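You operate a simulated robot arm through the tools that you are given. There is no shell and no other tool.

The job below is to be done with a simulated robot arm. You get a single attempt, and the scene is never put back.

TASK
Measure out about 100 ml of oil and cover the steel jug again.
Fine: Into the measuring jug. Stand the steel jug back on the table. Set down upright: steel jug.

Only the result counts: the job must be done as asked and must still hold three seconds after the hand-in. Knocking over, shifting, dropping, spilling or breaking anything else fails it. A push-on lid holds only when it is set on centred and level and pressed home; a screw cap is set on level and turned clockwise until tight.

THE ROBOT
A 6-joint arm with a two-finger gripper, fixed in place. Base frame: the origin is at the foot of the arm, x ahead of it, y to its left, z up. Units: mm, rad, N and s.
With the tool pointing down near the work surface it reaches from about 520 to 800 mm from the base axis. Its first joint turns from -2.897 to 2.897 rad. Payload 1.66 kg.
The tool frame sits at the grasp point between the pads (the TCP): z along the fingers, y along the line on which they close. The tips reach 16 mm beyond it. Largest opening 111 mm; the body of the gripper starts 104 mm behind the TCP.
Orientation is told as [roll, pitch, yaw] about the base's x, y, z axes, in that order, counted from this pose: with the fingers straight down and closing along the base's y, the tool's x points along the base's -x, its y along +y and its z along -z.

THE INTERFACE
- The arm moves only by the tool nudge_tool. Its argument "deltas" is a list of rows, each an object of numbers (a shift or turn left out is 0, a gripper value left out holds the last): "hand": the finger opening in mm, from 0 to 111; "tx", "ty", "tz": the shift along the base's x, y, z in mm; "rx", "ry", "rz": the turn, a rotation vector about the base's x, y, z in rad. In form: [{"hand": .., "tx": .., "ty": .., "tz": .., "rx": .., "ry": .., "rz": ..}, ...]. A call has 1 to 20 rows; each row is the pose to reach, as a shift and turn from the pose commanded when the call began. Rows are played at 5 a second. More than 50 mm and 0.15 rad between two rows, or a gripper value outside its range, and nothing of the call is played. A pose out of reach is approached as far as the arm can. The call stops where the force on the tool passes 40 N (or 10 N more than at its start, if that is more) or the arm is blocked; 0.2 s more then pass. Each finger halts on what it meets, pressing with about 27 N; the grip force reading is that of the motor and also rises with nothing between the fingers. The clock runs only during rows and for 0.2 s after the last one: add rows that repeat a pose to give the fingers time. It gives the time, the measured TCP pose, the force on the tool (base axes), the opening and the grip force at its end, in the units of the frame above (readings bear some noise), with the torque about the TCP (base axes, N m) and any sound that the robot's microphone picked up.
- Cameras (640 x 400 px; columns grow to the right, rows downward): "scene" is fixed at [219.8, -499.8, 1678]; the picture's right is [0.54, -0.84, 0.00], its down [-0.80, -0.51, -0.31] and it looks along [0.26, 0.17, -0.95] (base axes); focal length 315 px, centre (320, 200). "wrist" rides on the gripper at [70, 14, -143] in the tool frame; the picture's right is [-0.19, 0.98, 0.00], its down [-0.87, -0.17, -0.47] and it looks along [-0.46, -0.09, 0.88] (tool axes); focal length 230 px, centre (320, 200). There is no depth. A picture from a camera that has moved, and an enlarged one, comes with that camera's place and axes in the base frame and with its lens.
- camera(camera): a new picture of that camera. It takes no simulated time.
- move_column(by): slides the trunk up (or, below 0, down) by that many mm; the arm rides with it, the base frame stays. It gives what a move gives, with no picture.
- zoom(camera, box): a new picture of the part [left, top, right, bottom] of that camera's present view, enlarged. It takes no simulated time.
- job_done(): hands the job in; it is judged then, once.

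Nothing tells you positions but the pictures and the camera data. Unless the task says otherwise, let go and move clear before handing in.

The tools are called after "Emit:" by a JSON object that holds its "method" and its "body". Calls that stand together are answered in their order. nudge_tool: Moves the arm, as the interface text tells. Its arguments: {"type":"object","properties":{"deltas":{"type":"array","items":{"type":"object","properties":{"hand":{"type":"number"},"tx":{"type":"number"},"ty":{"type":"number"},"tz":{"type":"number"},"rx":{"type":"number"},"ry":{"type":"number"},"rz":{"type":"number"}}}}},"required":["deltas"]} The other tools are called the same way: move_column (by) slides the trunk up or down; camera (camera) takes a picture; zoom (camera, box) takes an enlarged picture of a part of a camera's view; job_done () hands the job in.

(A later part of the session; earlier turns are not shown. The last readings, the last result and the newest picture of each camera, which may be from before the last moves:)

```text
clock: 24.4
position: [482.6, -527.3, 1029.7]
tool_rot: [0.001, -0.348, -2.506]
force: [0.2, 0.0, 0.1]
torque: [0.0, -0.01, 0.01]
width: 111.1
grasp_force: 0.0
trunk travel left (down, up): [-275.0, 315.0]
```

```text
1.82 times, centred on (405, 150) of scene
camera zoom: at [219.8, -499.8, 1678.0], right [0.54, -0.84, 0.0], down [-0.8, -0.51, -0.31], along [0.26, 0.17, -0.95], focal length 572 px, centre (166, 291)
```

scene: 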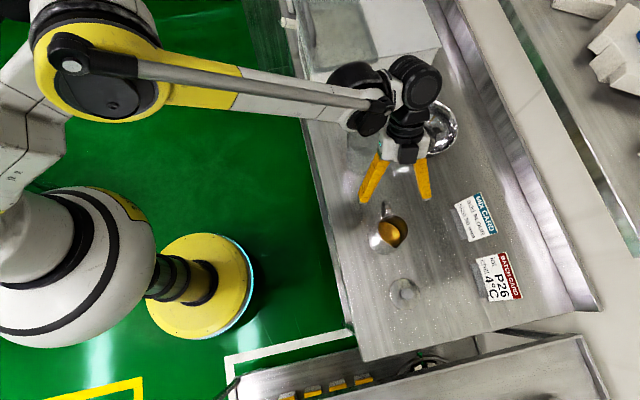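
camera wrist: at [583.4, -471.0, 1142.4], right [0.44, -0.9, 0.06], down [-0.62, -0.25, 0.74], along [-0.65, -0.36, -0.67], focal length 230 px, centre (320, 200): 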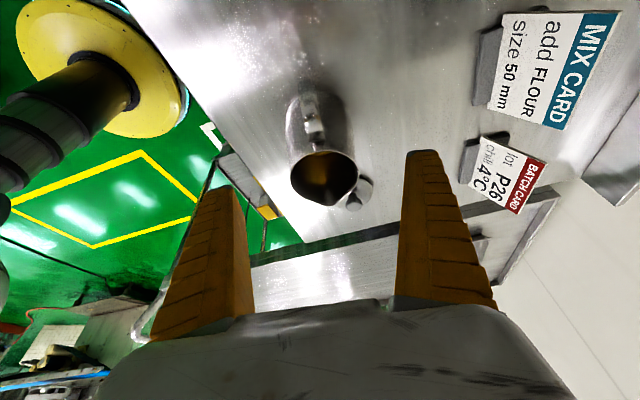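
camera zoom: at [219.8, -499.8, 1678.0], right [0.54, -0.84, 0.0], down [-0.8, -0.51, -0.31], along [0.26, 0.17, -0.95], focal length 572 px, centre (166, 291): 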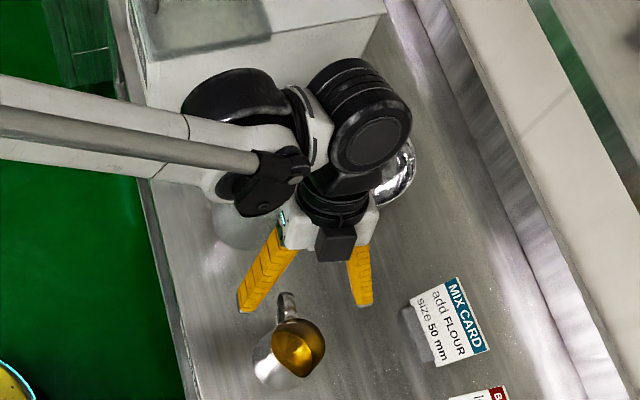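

Alignment is within about a millimetre. I'll advance along the tool axis so the fingers straddle the jug body.

Emit:
{"method": "nudge_tool", "body": {"deltas": [{"tx": -6, "ty": -5, "tz": -20}, {"tx": -12, "ty": -9.5, "tz": -42}, {"tx": -18, "ty": -14, "tz": -64}, {"tx": -24, "ty": -18.5, "tz": -84}, {"tx": -29.5, "ty": -22.5, "tz": -102}, {"tx": -33, "ty": -25.5, "tz": -114}, {"tx": -35.3, "ty": -27.1, "tz": -122}, {"tx": -35.3, "ty": -27.1, "tz": -122}]}}

Emit:
{"method": "camera", "body": {"camera": "wrist"}}

Emit:
{"method": "zoom", "body": {"camera": "scene", "box": [330, 90, 460, 290]}}

```text
clock: 26.2
position: [447.3, -554.7, 907.4]
tool_rot: [0.002, -0.348, -2.506]
force: [-0.2, 0.2, -0.7]
torque: [0.01, -0.02, -0.02]
width: 110.9
grasp_force: 0.1
trunk travel left (down, up): [-275.0, 315.0]
```

```text
taken
camera wrist: at [547.9, -498.6, 1019.5], right [0.44, -0.9, 0.06], down [-0.62, -0.25, 0.74], along [-0.65, -0.36, -0.67], focal length 230 px, centre (320, 200)
```

wrist: 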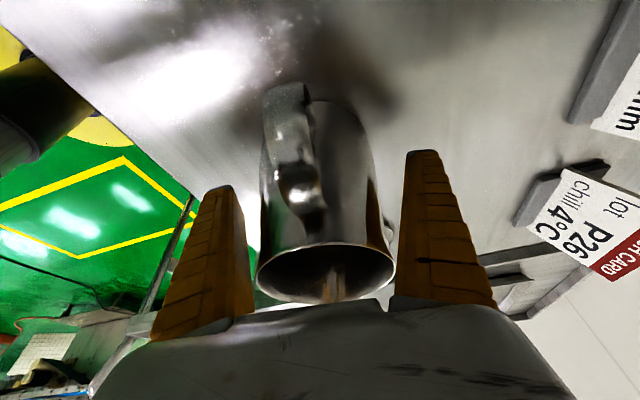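

```text
2.00 times, centred on (395, 190) of scene
camera zoom: at [219.8, -499.8, 1678.0], right [0.54, -0.84, 0.0], down [-0.8, -0.51, -0.31], along [0.26, 0.17, -0.95], focal length 629 px, centre (170, 220)
```

zoom: 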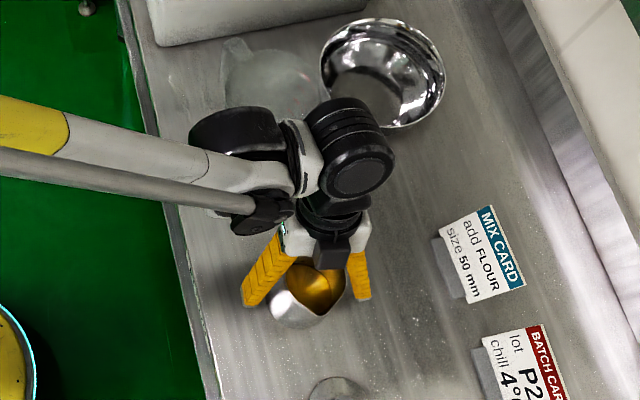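

The jug body is between the fingers with the handle clear. I'll close on it.

Emit:
{"method": "nudge_tool", "body": {"deltas": [{"hand": 100}, {"hand": 92}, {"hand": 86}, {"hand": 80}, {"hand": 75}, {"hand": 70}, {"hand": 60}, {"hand": 60}, {"hand": 60}]}}

Emit:
{"method": "camera", "body": {"camera": "wrist"}}

```text
clock: 28.2
position: [447.4, -553.9, 907.8]
tool_rot: [0.001, -0.347, -2.507]
force: [1.5, 0.9, 4.3]
torque: [-0.02, 0.1, -0.04]
width: 72.4
grasp_force: 26.7
trunk travel left (down, up): [-275.0, 315.0]
```

```text
taken
camera wrist: at [548.0, -498.3, 1019.8], right [0.44, -0.9, 0.06], down [-0.62, -0.25, 0.74], along [-0.65, -0.36, -0.67], focal length 230 px, centre (320, 200)
```

wrist: 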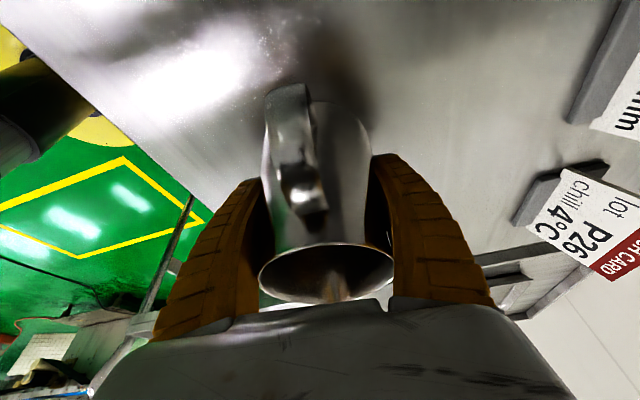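

The jug is gripped at 72 mm width. I'll lift it a little and check that it holds.

Emit:
{"method": "nudge_tool", "body": {"deltas": [{"tz": 4}, {"tz": 10}, {"tz": 20}, {"tz": 30}, {"tz": 30}, {"tz": 30}, {"tz": 30}]}}

Emit:
{"method": "camera", "body": {"camera": "wrist"}}

```text
clock: 29.8
position: [447.6, -556.2, 937.0]
tool_rot: [-0.001, -0.35, -2.509]
force: [0.2, -0.5, -4.6]
torque: [-0.02, 0.04, -0.01]
width: 72.3
grasp_force: 27.1
trunk travel left (down, up): [-275.0, 315.0]
```

```text
taken
camera wrist: at [549.3, -499.3, 1048.4], right [0.44, -0.9, 0.06], down [-0.62, -0.25, 0.74], along [-0.65, -0.36, -0.67], focal length 230 px, centre (320, 200)
```

wrist: 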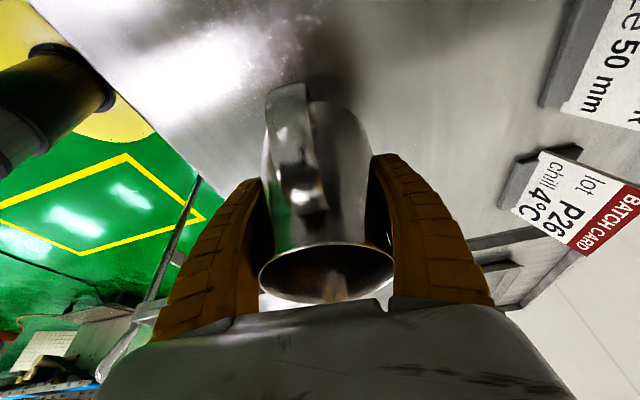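

It holds firmly, weighing about 4.6 N. I'll lift it clear of everything and take weight readings on the way.

Emit:
{"method": "nudge_tool", "body": {"deltas": [{"tz": 20}, {"tz": 50}, {"tz": 85}, {"tz": 120}, {"tz": 150}, {"tz": 173}, {"tz": 173}, {"tz": 173}]}}

Emit:
{"method": "nudge_tool", "body": {"deltas": [{"tz": 0}]}}

Emit:
{"method": "nudge_tool", "body": {"deltas": [{"tz": 0}]}}

Emit:
{"method": "nudge_tool", "body": {"deltas": [{"tz": 0}]}}

Emit:
{"method": "nudge_tool", "body": {"deltas": [{"tz": 0}]}}

Emit:
{"method": "nudge_tool", "body": {"deltas": [{"tz": 0}]}}

Emit:
{"method": "nudge_tool", "body": {"deltas": [{"tz": 0}]}}

Emit:
{"method": "nudge_tool", "body": {"deltas": [{"tz": 0}]}}

Emit:
{"method": "nudge_tool", "body": {"deltas": [{"tz": 0}]}}

Emit:
{"method": "camera", "body": {"camera": "wrist"}}

Emit:
{"method": "camera", "body": {"camera": "scene"}}

```text
clock: 31.6
position: [447.3, -556.2, 1109.7]
tool_rot: [0.001, -0.35, -2.507]
force: [0.2, -0.2, -3.3]
torque: [-0.02, -0.02, 0.0]
width: 72.4
grasp_force: 27.4
trunk travel left (down, up): [-275.0, 315.0]
```

```text
clock: 32.0
position: [447.3, -555.7, 1108.9]
tool_rot: [-0.001, -0.349, -2.51]
force: [0.4, -0.7, -4.1]
torque: [-0.01, -0.03, 0.0]
width: 72.5
grasp_force: 26.6
trunk travel left (down, up): [-275.0, 315.0]
```

```text
clock: 32.4
position: [448.1, -555.8, 1108.5]
tool_rot: [0.0, -0.348, -2.508]
force: [-0.3, 0.1, -3.4]
torque: [0.03, 0.0, -0.03]
width: 72.3
grasp_force: 27.1
trunk travel left (down, up): [-275.0, 315.0]
```

```text
clock: 32.8
position: [448.0, -556.0, 1110.1]
tool_rot: [0.0, -0.349, -2.509]
force: [-0.2, -0.4, -3.6]
torque: [0.01, 0.0, 0.0]
width: 72.3
grasp_force: 27.1
trunk travel left (down, up): [-275.0, 315.0]
```

```text
clock: 33.2
position: [447.8, -556.6, 1109.3]
tool_rot: [0.0, -0.349, -2.508]
force: [0.2, -0.1, -3.5]
torque: [0.0, 0.01, 0.0]
width: 72.3
grasp_force: 27.1
trunk travel left (down, up): [-275.0, 315.0]
```

```text
clock: 33.6
position: [447.8, -555.4, 1109.7]
tool_rot: [-0.002, -0.349, -2.508]
force: [-0.6, 0.6, -3.3]
torque: [0.0, 0.01, -0.01]
width: 72.5
grasp_force: 27.4
trunk travel left (down, up): [-275.0, 315.0]
```

```text
clock: 34.0
position: [447.3, -555.5, 1109.7]
tool_rot: [0.001, -0.351, -2.507]
force: [0.8, 0.1, -3.7]
torque: [-0.01, 0.04, -0.01]
width: 72.3
grasp_force: 27.5
trunk travel left (down, up): [-275.0, 315.0]
```

```text
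clock: 34.4
position: [447.9, -556.0, 1109.3]
tool_rot: [0.001, -0.35, -2.509]
force: [0.1, -0.2, -3.4]
torque: [0.01, 0.03, 0.02]
width: 72.4
grasp_force: 27.0
trunk travel left (down, up): [-275.0, 315.0]
```

```text
clock: 34.8
position: [447.4, -555.7, 1108.2]
tool_rot: [-0.001, -0.35, -2.508]
force: [0.3, -0.5, -3.4]
torque: [-0.01, 0.0, 0.01]
width: 72.2
grasp_force: 27.1
trunk travel left (down, up): [-275.0, 315.0]
```

```text
taken
camera wrist: at [548.7, -499.5, 1221.1], right [0.44, -0.9, 0.06], down [-0.62, -0.25, 0.74], along [-0.65, -0.36, -0.67], focal length 230 px, centre (320, 200)
```

wrist: 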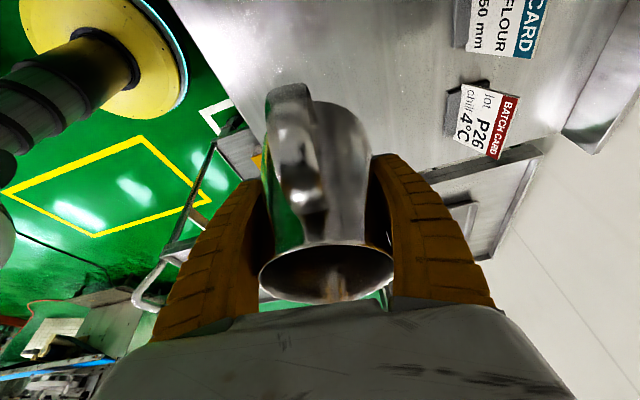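

```text
taken
```

scene: 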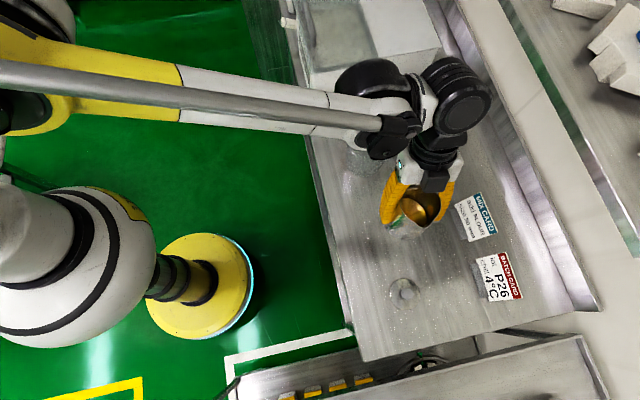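

Averaged weight is 3.5 N, so I can also track the pour by weight (100 ml of oil is about 0.9 N). I'll tilt the jug to about 50° here in the air, before any oil can reach the spout.

Emit:
{"method": "nudge_tool", "body": {"deltas": [{"rx": 0.059, "ry": -0.081}, {"rx": 0.129, "ry": -0.176}, {"rx": 0.207, "ry": -0.282}, {"rx": 0.284, "ry": -0.387}, {"rx": 0.361, "ry": -0.493}, {"rx": 0.439, "ry": -0.599}, {"rx": 0.516, "ry": -0.7045}, {"rx": 0.516, "ry": -0.7045}]}}

Emit:
{"method": "camera", "body": {"camera": "wrist"}}

Emit:
{"method": "camera", "body": {"camera": "scene"}}

```text
clock: 36.6
position: [447.1, -555.1, 1110.2]
tool_rot: [0.001, 0.525, -2.509]
force: [0.4, 0.0, -3.9]
torque: [-0.02, 0.02, 0.01]
width: 72.3
grasp_force: 27.0
trunk travel left (down, up): [-275.0, 315.0]
```

```text
taken
camera wrist: at [447.4, -573.1, 1270.6], right [0.45, -0.89, -0.09], down [-0.89, -0.45, -0.03], along [-0.02, 0.1, -1.0], focal length 230 px, centre (320, 200)
```

wrist: 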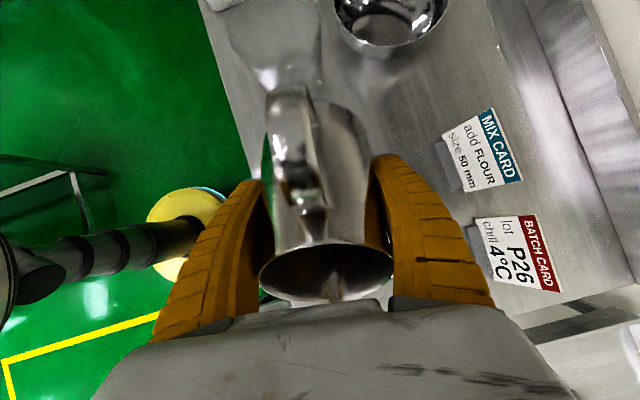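

```text
taken
```

scene: 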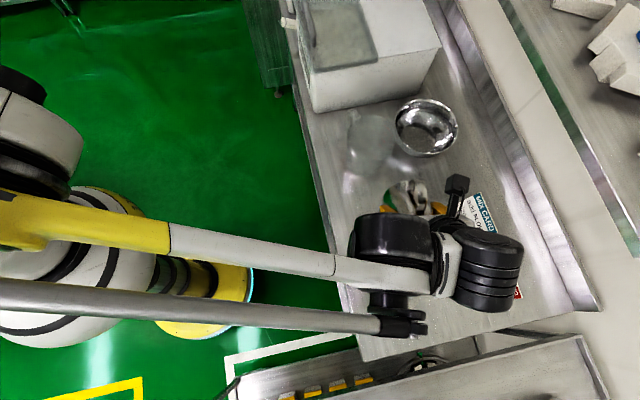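

The grip held through the tilt and the oil stays inside. Next I'll carry the jug at height toward a point where the spout will be over the measuring jug, and check on the way.

Emit:
{"method": "nudge_tool", "body": {"deltas": [{"tx": 18, "ty": 16}, {"tx": 46, "ty": 41}, {"tx": 76, "ty": 68}, {"tx": 106, "ty": 95}, {"tx": 136, "ty": 122}, {"tx": 166, "ty": 149}, {"tx": 190, "ty": 170}, {"tx": 190, "ty": 170}]}}

Emit:
{"method": "camera", "body": {"camera": "wrist"}}

Emit:
{"method": "camera", "body": {"camera": "scene"}}

```text
clock: 38.4
position: [636.6, -383.5, 1108.4]
tool_rot: [0.002, 0.523, -2.508]
force: [-0.3, -0.5, -3.9]
torque: [-0.03, 0.02, 0.01]
width: 72.4
grasp_force: 27.2
trunk travel left (down, up): [-275.0, 315.0]
```

```text
taken
camera wrist: at [637.9, -402.3, 1268.5], right [0.45, -0.89, -0.09], down [-0.89, -0.45, -0.02], along [-0.02, 0.1, -1.0], focal length 230 px, centre (320, 200)
```

wrist: 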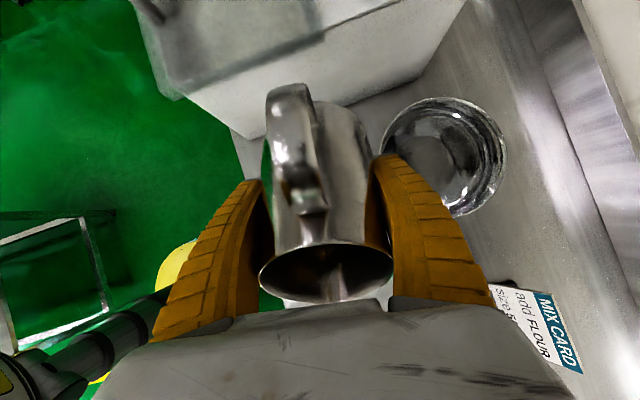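

```text
taken
```

scene: 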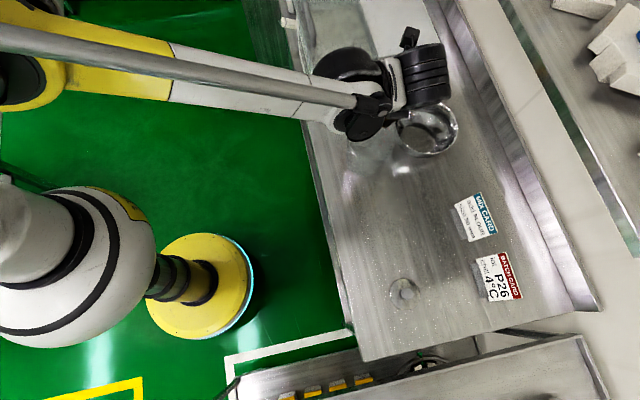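

The measuring jug is now hidden under the steel jug and gripper. I'll check the box clearance near the jug's tail before going further.

Emit:
{"method": "zoom", "body": {"camera": "wrist", "box": [120, 0, 480, 220]}}

Emit:
{"method": "zoom", "body": {"camera": "scene", "box": [280, 0, 480, 200]}}

```text
1.78 times, centred on (300, 110) of wrist
camera zoom: at [637.9, -402.3, 1268.5], right [0.45, -0.89, -0.09], down [-0.89, -0.45, -0.02], along [-0.02, 0.1, -1.0], focal length 409 px, centre (356, 360)
```

zoom: 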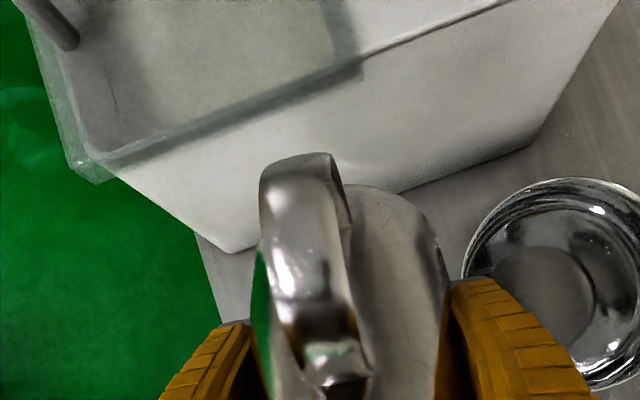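

```text
2.00 times, centred on (380, 100) of scene
camera zoom: at [219.8, -499.8, 1678.0], right [0.54, -0.84, 0.0], down [-0.8, -0.51, -0.31], along [0.26, 0.17, -0.95], focal length 629 px, centre (200, 400)
```

zoom: 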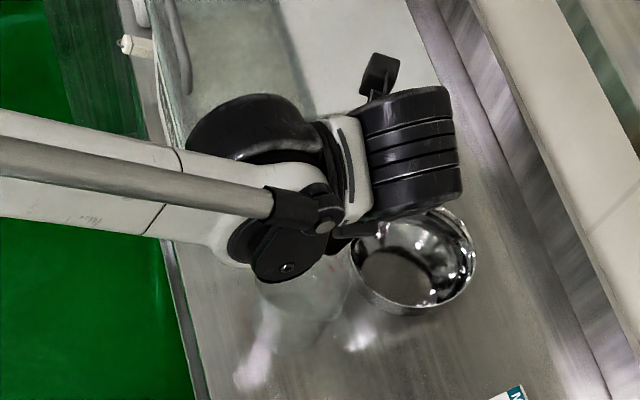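

The box face leaves about 45 mm of clearance and its top is at z≈1020. I'll move to the pour position, lower to z≈1060 and tilt to about 60°, which is still before any flow.

Emit:
{"method": "nudge_tool", "body": {"deltas": [{"tx": 18, "ty": 15}, {"tx": 37, "ty": 30}, {"tx": 37, "ty": 30, "tz": -15}, {"tx": 37, "ty": 30, "tz": -32}, {"tx": 37, "ty": 30, "tz": -49}, {"tx": 37, "ty": 30, "tz": -49, "rx": 0.0515, "ry": -0.0705}, {"tx": 37, "ty": 30, "tz": -49, "rx": 0.103, "ry": -0.141}, {"tx": 37, "ty": 30, "tz": -49, "rx": 0.103, "ry": -0.141}]}}

Emit:
{"method": "camera", "body": {"camera": "wrist"}}

Emit:
{"method": "camera", "body": {"camera": "scene"}}

```text
clock: 40.2
position: [673.6, -355.8, 1060.6]
tool_rot: [0.002, 0.7, -2.507]
force: [-1.0, 0.3, -3.8]
torque: [-0.01, 0.01, 0.0]
width: 72.1
grasp_force: 27.0
trunk travel left (down, up): [-275.0, 315.0]
```

```text
taken
camera wrist: at [652.3, -389.5, 1216.7], right [0.46, -0.88, -0.12], down [-0.88, -0.44, -0.2], along [0.12, 0.2, -0.97], focal length 230 px, centre (320, 200)
```

wrist: 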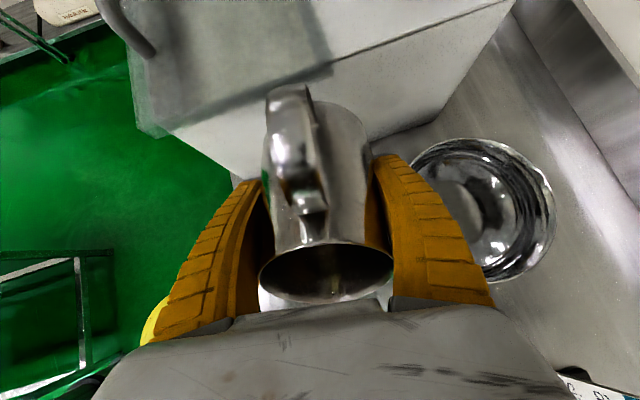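

```text
taken
```

scene: 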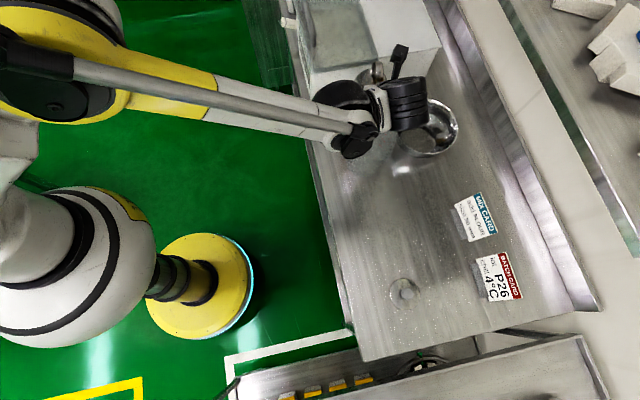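

I'm in the pour position. I'll look closely at the jug mouth and at whatever part of the measuring jug is visible.

Emit:
{"method": "zoom", "body": {"camera": "wrist", "box": [245, 220, 405, 320]}}

Emit:
{"method": "zoom", "body": {"camera": "scene", "box": [310, 50, 470, 190]}}

```text
4.00 times, centred on (325, 270) of wrist
camera zoom: at [652.3, -389.5, 1216.7], right [0.46, -0.88, -0.12], down [-0.88, -0.44, -0.2], along [0.12, 0.2, -0.97], focal length 920 px, centre (300, -80)
```

zoom: 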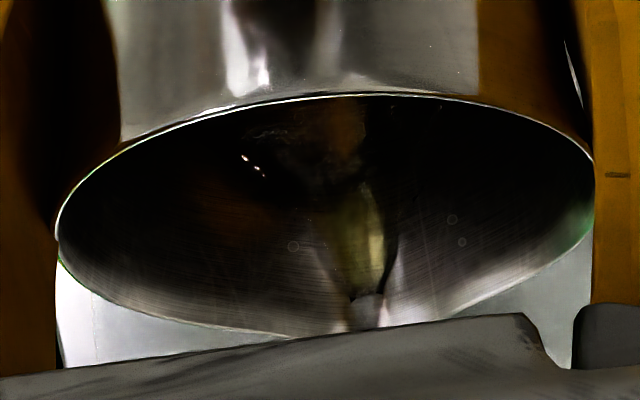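

```text
2.86 times, centred on (390, 120) of scene
camera zoom: at [219.8, -499.8, 1678.0], right [0.54, -0.84, 0.0], down [-0.8, -0.51, -0.31], along [0.26, 0.17, -0.95], focal length 899 px, centre (120, 429)
```

zoom: 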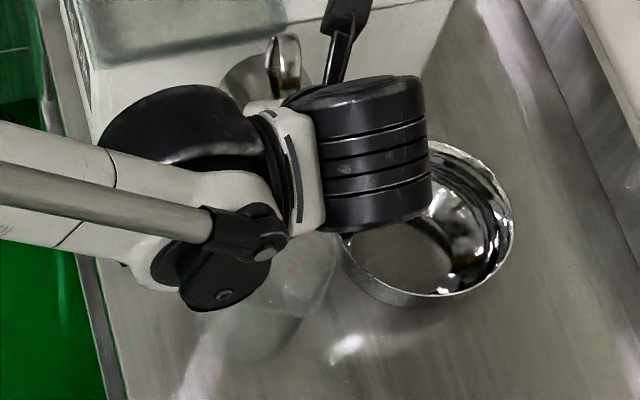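

No oil in the measuring jug yet. I'll tilt in small steps, watching the weight and the pictures.

Emit:
{"method": "nudge_tool", "body": {"deltas": [{"rx": 0.026, "ry": -0.035}, {"rx": 0.0516, "ry": -0.0704}, {"rx": 0.0516, "ry": -0.0704}]}}

Emit:
{"method": "zoom", "body": {"camera": "wrist", "box": [245, 220, 405, 320]}}

Emit:
{"method": "zoom", "body": {"camera": "scene", "box": [350, 120, 410, 180]}}

```text
clock: 41.0
position: [674.1, -354.7, 1060.6]
tool_rot: [0.001, 0.785, -2.505]
force: [0.2, -0.1, -4.1]
torque: [0.02, 0.03, 0.02]
width: 72.2
grasp_force: 27.2
trunk travel left (down, up): [-275.0, 315.0]
```

```text
4.00 times, centred on (325, 270) of wrist
camera zoom: at [642.1, -397.0, 1212.2], right [0.47, -0.87, -0.13], down [-0.86, -0.43, -0.28], along [0.19, 0.25, -0.95], focal length 920 px, centre (300, -80)
```

zoom: 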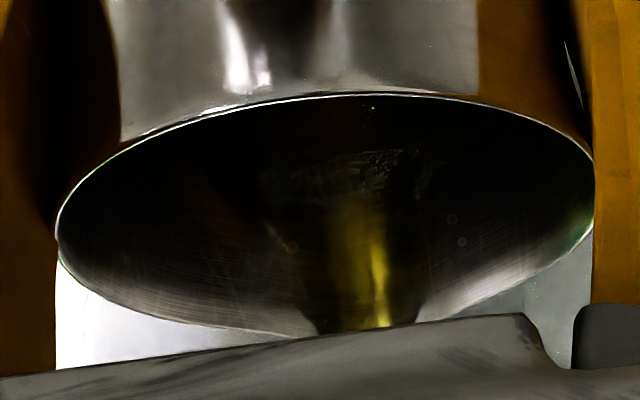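

```text
6.67 times, centred on (380, 150) of scene
camera zoom: at [219.8, -499.8, 1678.0], right [0.54, -0.84, 0.0], down [-0.8, -0.51, -0.31], along [0.26, 0.17, -0.95], focal length 2097 px, centre (-80, 533)
```

zoom: 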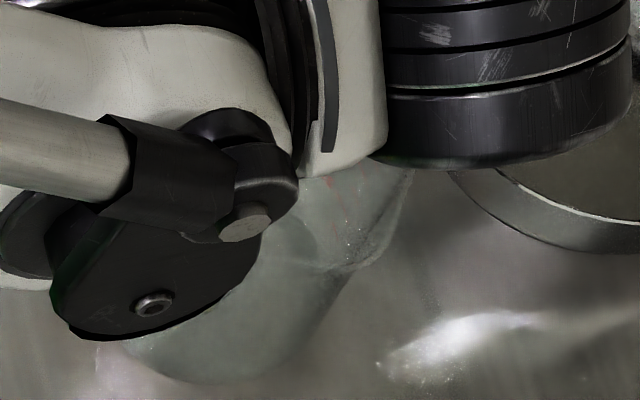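

Oil has reached the lip at about 65°. I'll hold briefly and read the weight to see whether it's flowing.

Emit:
{"method": "nudge_tool", "body": {"deltas": [{"tz": 0}, {"tz": 0}, {"tz": 0}]}}

Emit:
{"method": "zoom", "body": {"camera": "wrist", "box": [245, 220, 405, 320]}}

Emit:
{"method": "zoom", "body": {"camera": "scene", "box": [350, 120, 410, 180]}}

```text
clock: 41.8
position: [674.6, -355.0, 1060.0]
tool_rot: [0.003, 0.785, -2.506]
force: [0.5, -0.1, -3.2]
torque: [0.02, 0.01, 0.03]
width: 72.5
grasp_force: 27.0
trunk travel left (down, up): [-275.0, 315.0]
```

```text
4.00 times, centred on (325, 270) of wrist
camera zoom: at [642.1, -397.0, 1212.2], right [0.47, -0.87, -0.13], down [-0.86, -0.43, -0.28], along [0.19, 0.25, -0.95], focal length 920 px, centre (300, -80)
```

zoom: 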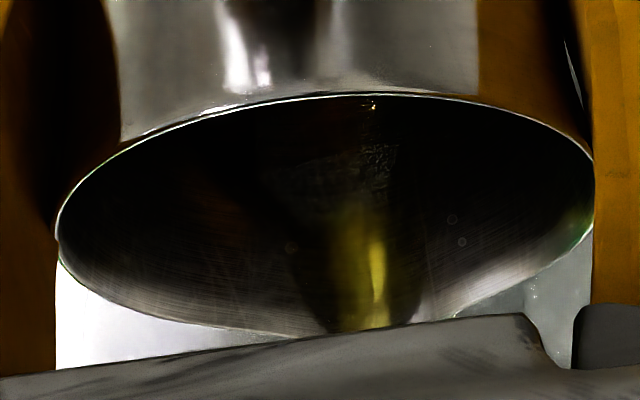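

```text
6.67 times, centred on (380, 150) of scene
camera zoom: at [219.8, -499.8, 1678.0], right [0.54, -0.84, 0.0], down [-0.8, -0.51, -0.31], along [0.26, 0.17, -0.95], focal length 2097 px, centre (-80, 533)
```

zoom: 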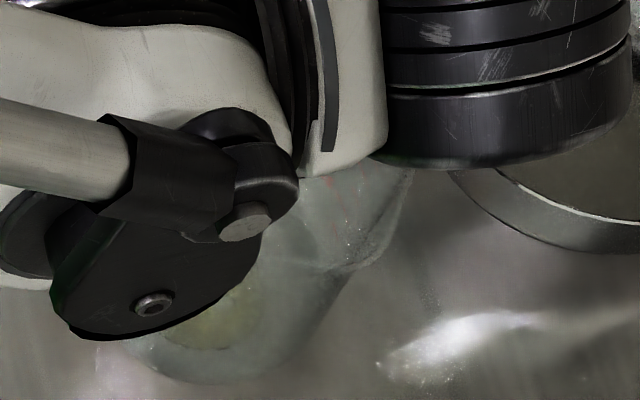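

Oil is landing in the measuring jug, with a yellow patch at the bottom. I'll hold and let the level settle at this tilt.

Emit:
{"method": "nudge_tool", "body": {"deltas": [{"tz": 0}, {"tz": 0}, {"tz": 0}, {"tz": 0}]}}

Emit:
{"method": "nudge_tool", "body": {"deltas": [{"tz": 0}]}}

Emit:
{"method": "nudge_tool", "body": {"deltas": [{"tz": 0}]}}

Emit:
{"method": "nudge_tool", "body": {"deltas": [{"tz": 0}]}}

Emit:
{"method": "zoom", "body": {"camera": "wrist", "box": [245, 220, 405, 320]}}

Emit:
{"method": "zoom", "body": {"camera": "scene", "box": [350, 120, 410, 180]}}

```text
clock: 42.8
position: [674.2, -355.0, 1059.4]
tool_rot: [0.002, 0.786, -2.506]
force: [-0.6, -0.6, -3.5]
torque: [-0.04, 0.04, 0.01]
width: 72.5
grasp_force: 26.9
trunk travel left (down, up): [-275.0, 315.0]
```

```text
clock: 43.2
position: [675.0, -355.9, 1059.9]
tool_rot: [0.001, 0.785, -2.507]
force: [0.2, -0.7, -3.0]
torque: [-0.03, 0.02, 0.03]
width: 72.1
grasp_force: 27.5
trunk travel left (down, up): [-275.0, 315.0]
```

```text
clock: 43.6
position: [674.7, -355.0, 1059.9]
tool_rot: [0.002, 0.786, -2.506]
force: [0.2, 0.7, -3.3]
torque: [0.02, 0.01, -0.05]
width: 72.0
grasp_force: 27.1
trunk travel left (down, up): [-275.0, 315.0]
```

```text
clock: 44.0
position: [675.3, -355.3, 1060.6]
tool_rot: [0.002, 0.786, -2.507]
force: [-0.4, 0.2, -3.8]
torque: [-0.03, 0.02, -0.02]
width: 72.5
grasp_force: 26.9
trunk travel left (down, up): [-275.0, 315.0]
```

```text
4.00 times, centred on (325, 270) of wrist
camera zoom: at [642.1, -397.0, 1212.2], right [0.47, -0.87, -0.13], down [-0.86, -0.43, -0.28], along [0.19, 0.25, -0.95], focal length 920 px, centre (300, -80)
```

zoom: 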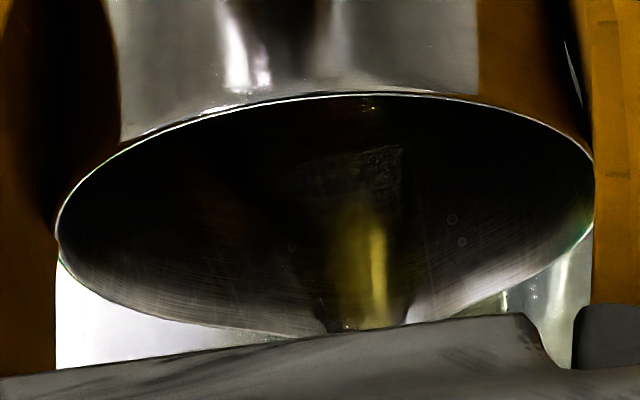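

```text
6.67 times, centred on (380, 150) of scene
camera zoom: at [219.8, -499.8, 1678.0], right [0.54, -0.84, 0.0], down [-0.8, -0.51, -0.31], along [0.26, 0.17, -0.95], focal length 2097 px, centre (-80, 533)
```

zoom: 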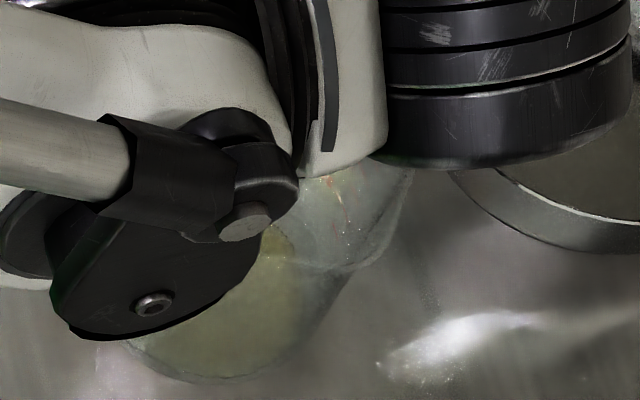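

The bottom is now covered. I'll tilt back 12° to stop the flow and take weight readings.

Emit:
{"method": "nudge_tool", "body": {"deltas": [{"rx": -0.062, "ry": 0.0845}, {"rx": -0.124, "ry": 0.169}, {"rx": -0.124, "ry": 0.169}, {"rx": -0.124, "ry": 0.169}]}}

Emit:
{"method": "nudge_tool", "body": {"deltas": [{"tz": 0}]}}

Emit:
{"method": "nudge_tool", "body": {"deltas": [{"tz": 0}]}}

Emit:
{"method": "nudge_tool", "body": {"deltas": [{"tz": 0}]}}

Emit:
{"method": "nudge_tool", "body": {"deltas": [{"tz": 0}]}}

Emit:
{"method": "nudge_tool", "body": {"deltas": [{"tz": 0}]}}

Emit:
{"method": "nudge_tool", "body": {"deltas": [{"tz": 0}]}}

Emit:
{"method": "zoom", "body": {"camera": "wrist", "box": [245, 220, 405, 320]}}

Emit:
{"method": "zoom", "body": {"camera": "scene", "box": [340, 100, 420, 180]}}

```text
clock: 45.0
position: [674.1, -355.7, 1061.4]
tool_rot: [0.002, 0.575, -2.507]
force: [0.2, 0.1, -2.8]
torque: [-0.02, 0.04, 0.03]
width: 72.5
grasp_force: 26.8
trunk travel left (down, up): [-275.0, 315.0]
```

```text
clock: 45.4
position: [673.7, -354.1, 1060.3]
tool_rot: [0.001, 0.575, -2.506]
force: [-0.2, 0.1, -2.8]
torque: [-0.01, 0.06, -0.01]
width: 72.2
grasp_force: 26.7
trunk travel left (down, up): [-275.0, 315.0]
```

```text
clock: 45.8
position: [674.2, -356.2, 1059.8]
tool_rot: [0.003, 0.577, -2.506]
force: [-0.4, -0.2, -3.4]
torque: [0.04, -0.02, 0.0]
width: 72.2
grasp_force: 26.7
trunk travel left (down, up): [-275.0, 315.0]
```

```text
clock: 46.2
position: [673.9, -356.2, 1060.7]
tool_rot: [0.002, 0.576, -2.505]
force: [-0.1, 0.2, -4.0]
torque: [0.01, 0.0, 0.03]
width: 72.4
grasp_force: 27.5
trunk travel left (down, up): [-275.0, 315.0]
```

```text
clock: 46.6
position: [674.2, -356.0, 1060.2]
tool_rot: [0.001, 0.575, -2.506]
force: [0.0, 0.7, -3.8]
torque: [0.05, 0.03, -0.01]
width: 72.4
grasp_force: 27.2
trunk travel left (down, up): [-275.0, 315.0]
```

```text
clock: 47.0
position: [673.3, -354.7, 1060.0]
tool_rot: [0.001, 0.575, -2.505]
force: [-0.6, 0.0, -3.4]
torque: [0.0, -0.03, -0.04]
width: 72.1
grasp_force: 26.7
trunk travel left (down, up): [-275.0, 315.0]
```

```text
clock: 47.4
position: [673.6, -355.8, 1060.7]
tool_rot: [0.002, 0.576, -2.506]
force: [-0.4, 0.4, -3.6]
torque: [0.01, 0.02, 0.01]
width: 72.2
grasp_force: 26.9
trunk travel left (down, up): [-275.0, 315.0]
```

```text
4.00 times, centred on (325, 270) of wrist
camera zoom: at [667.7, -378.3, 1219.9], right [0.45, -0.89, -0.1], down [-0.89, -0.45, -0.08], along [0.02, 0.13, -0.99], focal length 920 px, centre (300, -80)
```

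zoom: 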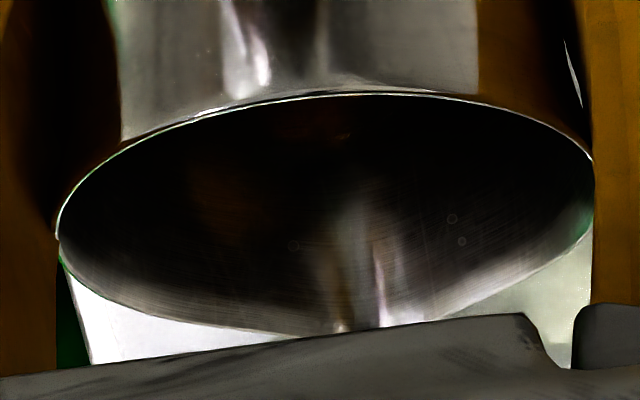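

```text
5.00 times, centred on (380, 140) of scene
camera zoom: at [219.8, -499.8, 1678.0], right [0.54, -0.84, 0.0], down [-0.8, -0.51, -0.31], along [0.26, 0.17, -0.95], focal length 1573 px, centre (20, 500)
```

zoom: 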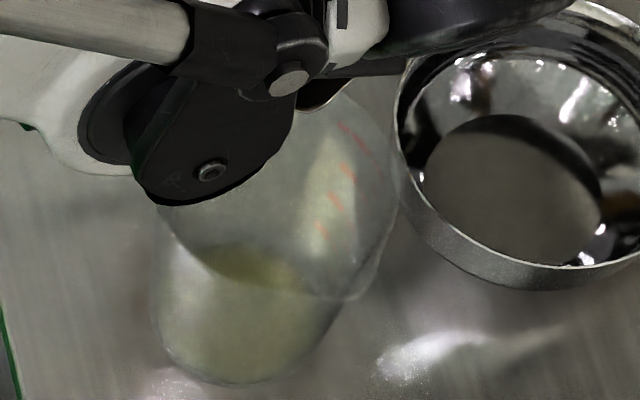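

Emit:
{"method": "zoom", "body": {"camera": "scene", "box": [355, 115, 395, 180]}}

```text
6.15 times, centred on (375, 148) of scene
camera zoom: at [219.8, -499.8, 1678.0], right [0.54, -0.84, 0.0], down [-0.8, -0.51, -0.31], along [0.26, 0.17, -0.95], focal length 1936 px, centre (-18, 523)
```

zoom: 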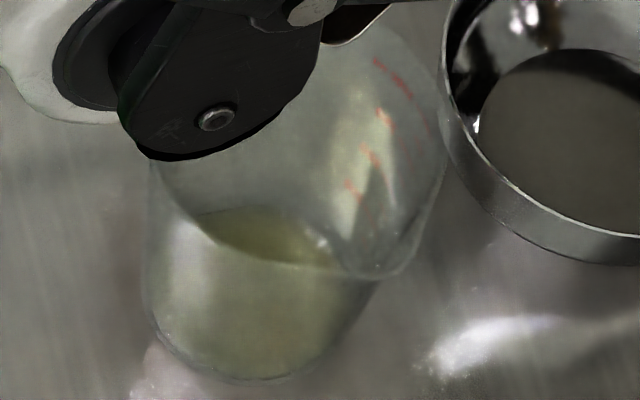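

About a quarter or less appears to have been poured so far. I'll tilt forward again to about 70°, hold for a controlled time, then return.

Emit:
{"method": "nudge_tool", "body": {"deltas": [{"rx": 0.062, "ry": -0.0845}, {"rx": 0.124, "ry": -0.169}, {"rx": 0.15, "ry": -0.2045}, {"rx": 0.1756, "ry": -0.2394}, {"rx": 0.1756, "ry": -0.2394}, {"rx": 0.1756, "ry": -0.2394}, {"rx": 0.1756, "ry": -0.2394}, {"rx": 0.1756, "ry": -0.2394}]}}

Emit:
{"method": "zoom", "body": {"camera": "wrist", "box": [245, 220, 405, 320]}}

Emit:
{"method": "zoom", "body": {"camera": "scene", "box": [350, 120, 410, 180]}}

```text
clock: 49.2
position: [673.6, -355.8, 1060.6]
tool_rot: [0.0, 0.872, -2.507]
force: [-0.9, 0.2, -3.7]
torque: [0.01, 0.02, 0.07]
width: 72.3
grasp_force: 26.9
trunk travel left (down, up): [-275.0, 315.0]
```

```text
4.00 times, centred on (325, 270) of wrist
camera zoom: at [631.0, -404.6, 1207.6], right [0.48, -0.86, -0.14], down [-0.84, -0.41, -0.36], along [0.25, 0.29, -0.92], focal length 920 px, centre (300, -80)
```

zoom: 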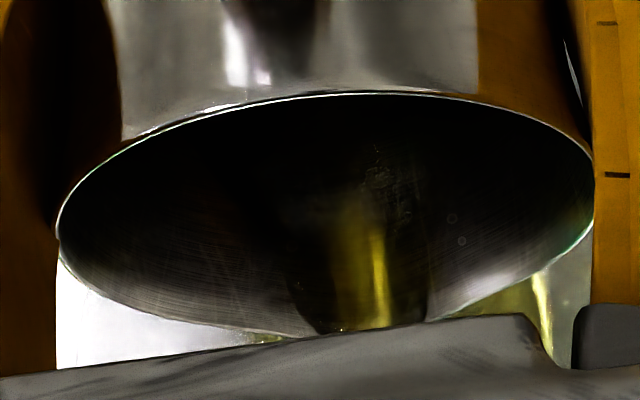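

```text
6.67 times, centred on (380, 150) of scene
camera zoom: at [219.8, -499.8, 1678.0], right [0.54, -0.84, 0.0], down [-0.8, -0.51, -0.31], along [0.26, 0.17, -0.95], focal length 2097 px, centre (-80, 533)
```

zoom: 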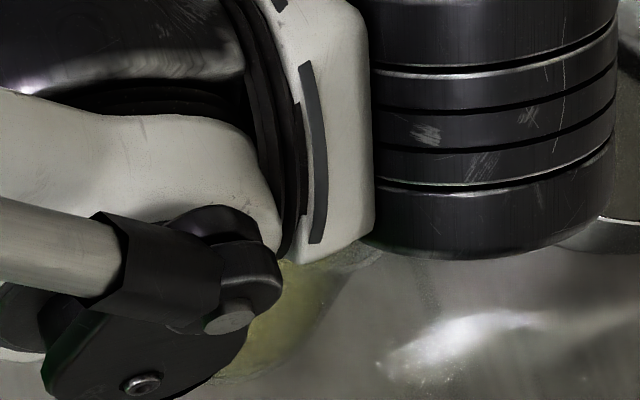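

It's flowing steadily. I'll hold one more second and tilt back to inspect.

Emit:
{"method": "nudge_tool", "body": {"deltas": [{"tz": 0}, {"tz": 0}, {"tz": 0}, {"tz": 0}, {"tz": 0}, {"rx": -0.062, "ry": 0.0845}, {"rx": -0.124, "ry": 0.169}, {"rx": -0.1756, "ry": 0.2394}, {"rx": -0.1756, "ry": 0.2394}, {"rx": -0.1756, "ry": 0.2394}, {"rx": -0.1756, "ry": 0.2394}]}}

Emit:
{"method": "zoom", "body": {"camera": "scene", "box": [355, 115, 395, 180]}}

Emit:
{"method": "nudge_tool", "body": {"deltas": [{"tz": 0}]}}

Emit:
{"method": "nudge_tool", "body": {"deltas": [{"tz": 0}]}}

Emit:
{"method": "nudge_tool", "body": {"deltas": [{"tz": 0}]}}

Emit:
{"method": "nudge_tool", "body": {"deltas": [{"tz": 0}]}}

Emit:
{"method": "nudge_tool", "body": {"deltas": [{"tz": 0}]}}

Emit:
{"method": "nudge_tool", "body": {"deltas": [{"tz": 0}]}}

Emit:
{"method": "nudge_tool", "body": {"deltas": [{"tz": 0}]}}

Emit:
{"method": "nudge_tool", "body": {"deltas": [{"tz": 0}]}}

Emit:
{"method": "nudge_tool", "body": {"deltas": [{"tz": 0}]}}

Emit:
{"method": "nudge_tool", "body": {"deltas": [{"tz": 0}]}}

```text
clock: 51.6
position: [674.1, -355.0, 1060.1]
tool_rot: [0.002, 0.575, -2.507]
force: [0.1, 0.2, -3.1]
torque: [0.01, 0.03, 0.01]
width: 72.1
grasp_force: 26.8
trunk travel left (down, up): [-275.0, 315.0]
```

```text
6.15 times, centred on (375, 148) of scene
camera zoom: at [219.8, -499.8, 1678.0], right [0.54, -0.84, 0.0], down [-0.8, -0.51, -0.31], along [0.26, 0.17, -0.95], focal length 1936 px, centre (-18, 523)
```

zoom: 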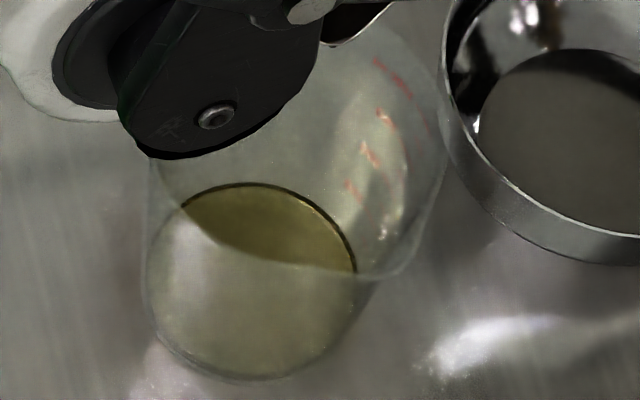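

```text
clock: 52.0
position: [674.7, -354.9, 1060.3]
tool_rot: [0.003, 0.576, -2.507]
force: [0.4, -0.4, -3.6]
torque: [-0.03, 0.06, 0.02]
width: 72.3
grasp_force: 26.4
trunk travel left (down, up): [-275.0, 315.0]
```

```text
clock: 52.4
position: [674.0, -355.1, 1059.8]
tool_rot: [0.002, 0.577, -2.506]
force: [-0.2, 0.1, -2.8]
torque: [-0.03, 0.02, 0.02]
width: 72.3
grasp_force: 27.1
trunk travel left (down, up): [-275.0, 315.0]
```

```text
clock: 52.8
position: [674.5, -355.9, 1060.7]
tool_rot: [0.0, 0.575, -2.504]
force: [-0.1, -0.8, -3.7]
torque: [0.03, 0.02, -0.01]
width: 72.3
grasp_force: 26.9
trunk travel left (down, up): [-275.0, 315.0]
```

```text
clock: 53.2
position: [674.2, -355.6, 1060.5]
tool_rot: [0.002, 0.576, -2.506]
force: [-0.4, 0.1, -2.3]
torque: [0.0, 0.01, 0.01]
width: 72.2
grasp_force: 27.1
trunk travel left (down, up): [-275.0, 315.0]
```

```text
clock: 53.6
position: [674.2, -355.5, 1060.6]
tool_rot: [0.002, 0.576, -2.506]
force: [0.3, -0.1, -3.2]
torque: [-0.01, -0.01, 0.01]
width: 72.5
grasp_force: 26.5
trunk travel left (down, up): [-275.0, 315.0]
```

```text
clock: 54.0
position: [674.5, -355.3, 1060.5]
tool_rot: [0.002, 0.577, -2.504]
force: [-0.1, -0.1, -2.4]
torque: [-0.02, 0.05, 0.02]
width: 72.4
grasp_force: 27.2
trunk travel left (down, up): [-275.0, 315.0]
```

```text
clock: 54.4
position: [675.9, -355.9, 1059.8]
tool_rot: [0.002, 0.575, -2.506]
force: [-0.6, -0.2, -2.9]
torque: [-0.01, 0.03, 0.04]
width: 72.3
grasp_force: 26.6
trunk travel left (down, up): [-275.0, 315.0]
```

```text
clock: 54.8
position: [674.9, -355.5, 1059.3]
tool_rot: [0.002, 0.575, -2.505]
force: [0.8, -0.4, -3.4]
torque: [0.04, 0.02, 0.0]
width: 72.3
grasp_force: 26.9
trunk travel left (down, up): [-275.0, 315.0]
```

```text
clock: 55.2
position: [674.0, -355.5, 1060.8]
tool_rot: [0.003, 0.575, -2.507]
force: [-0.5, 0.2, -3.1]
torque: [-0.01, 0.03, 0.01]
width: 72.6
grasp_force: 27.3
trunk travel left (down, up): [-275.0, 315.0]
```

```text
clock: 55.6
position: [675.6, -354.8, 1061.1]
tool_rot: [0.001, 0.576, -2.506]
force: [0.7, 0.0, -3.0]
torque: [-0.01, 0.0, -0.02]
width: 72.3
grasp_force: 27.3
trunk travel left (down, up): [-275.0, 315.0]
```

The oil surface outline in the measuring jug is now clear. I'll zoom in on the tick marks relative to the oil line.

Emit:
{"method": "zoom", "body": {"camera": "scene", "box": [366, 120, 390, 165]}}

Emit:
{"method": "zoom", "body": {"camera": "scene", "box": [352, 138, 382, 180]}}

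```text
8.89 times, centred on (378, 142) of scene
camera zoom: at [219.8, -499.8, 1678.0], right [0.54, -0.84, 0.0], down [-0.8, -0.51, -0.31], along [0.26, 0.17, -0.95], focal length 2796 px, centre (-196, 711)
```

zoom: 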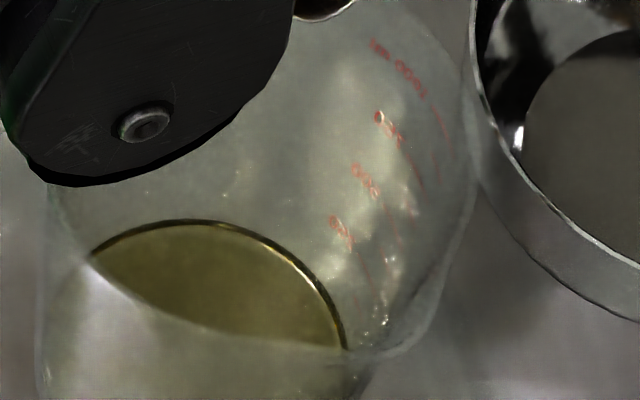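

```text
9.52 times, centred on (367, 159) of scene
camera zoom: at [219.8, -499.8, 1678.0], right [0.54, -0.84, 0.0], down [-0.8, -0.51, -0.31], along [0.26, 0.17, -0.95], focal length 2996 px, centre (-128, 590)
```

zoom: 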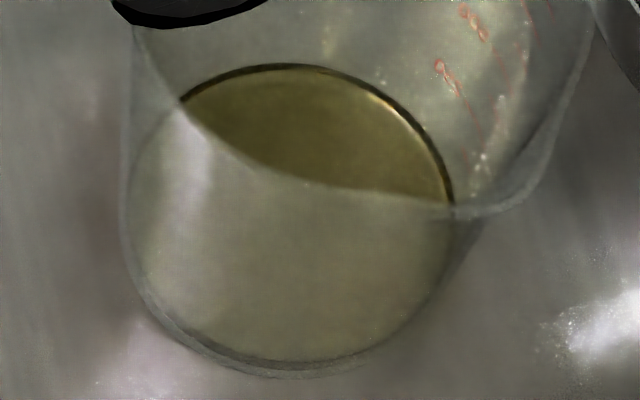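

My estimates put the poured amount at about 60–90 ml, so I need a better measurement before adding more. I'll raise the jug, take it back beside its start position, set it upright and weigh it in the same posture as before.

Emit:
{"method": "nudge_tool", "body": {"deltas": [{"tz": 20}, {"tz": 50}, {"tx": -18, "ty": -16, "tz": 50}, {"tx": -46, "ty": -41, "tz": 50}, {"tx": -76, "ty": -68, "tz": 50}, {"tx": -106, "ty": -95, "tz": 50}, {"tx": -136, "ty": -122, "tz": 50}, {"tx": -166, "ty": -149, "tz": 50}, {"tx": -196, "ty": -175, "tz": 50}, {"tx": -220, "ty": -195, "tz": 50}, {"tx": -227, "ty": -200, "tz": 50}, {"tx": -227, "ty": -200, "tz": 50}]}}

Emit:
{"method": "nudge_tool", "body": {"deltas": [{"rx": -0.077, "ry": 0.105}, {"rx": -0.155, "ry": 0.211}, {"rx": -0.232, "ry": 0.317}, {"rx": -0.31, "ry": 0.423}, {"rx": -0.387, "ry": 0.529}, {"rx": -0.465, "ry": 0.635}, {"rx": -0.547, "ry": 0.746}, {"rx": -0.547, "ry": 0.746}, {"rx": -0.547, "ry": 0.746}]}}

Emit:
{"method": "camera", "body": {"camera": "scene"}}

Emit:
{"method": "zoom", "body": {"camera": "scene", "box": [340, 100, 410, 190]}}

```text
clock: 58.2
position: [446.0, -556.6, 1110.3]
tool_rot: [0.002, 0.575, -2.506]
force: [0.3, -0.5, -2.9]
torque: [0.0, -0.02, -0.01]
width: 72.3
grasp_force: 27.0
trunk travel left (down, up): [-275.0, 315.0]
```

```text
clock: 60.2
position: [446.6, -555.5, 1111.1]
tool_rot: [0.001, -0.35, -2.507]
force: [0.0, -0.3, -3.3]
torque: [0.01, 0.0, 0.01]
width: 72.3
grasp_force: 27.2
trunk travel left (down, up): [-275.0, 315.0]
```

```text
taken
```

scene: 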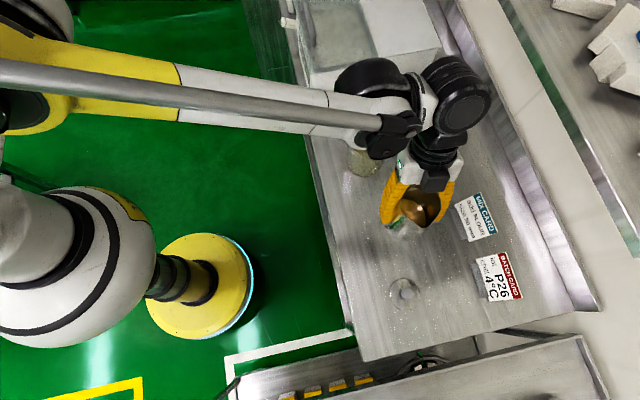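

```text
4.44 times, centred on (375, 145) of scene
camera zoom: at [219.8, -499.8, 1678.0], right [0.54, -0.84, 0.0], down [-0.8, -0.51, -0.31], along [0.26, 0.17, -0.95], focal length 1398 px, centre (76, 444)
```

zoom: 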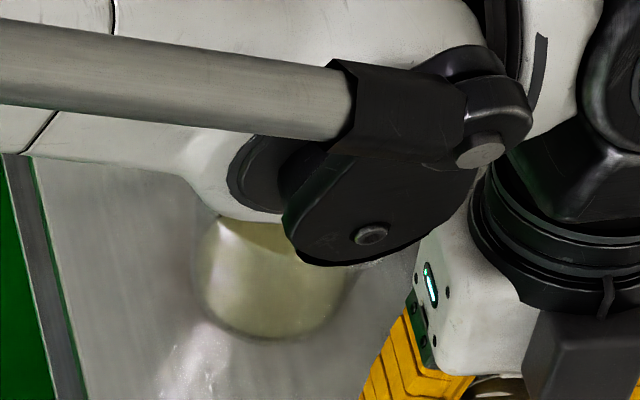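

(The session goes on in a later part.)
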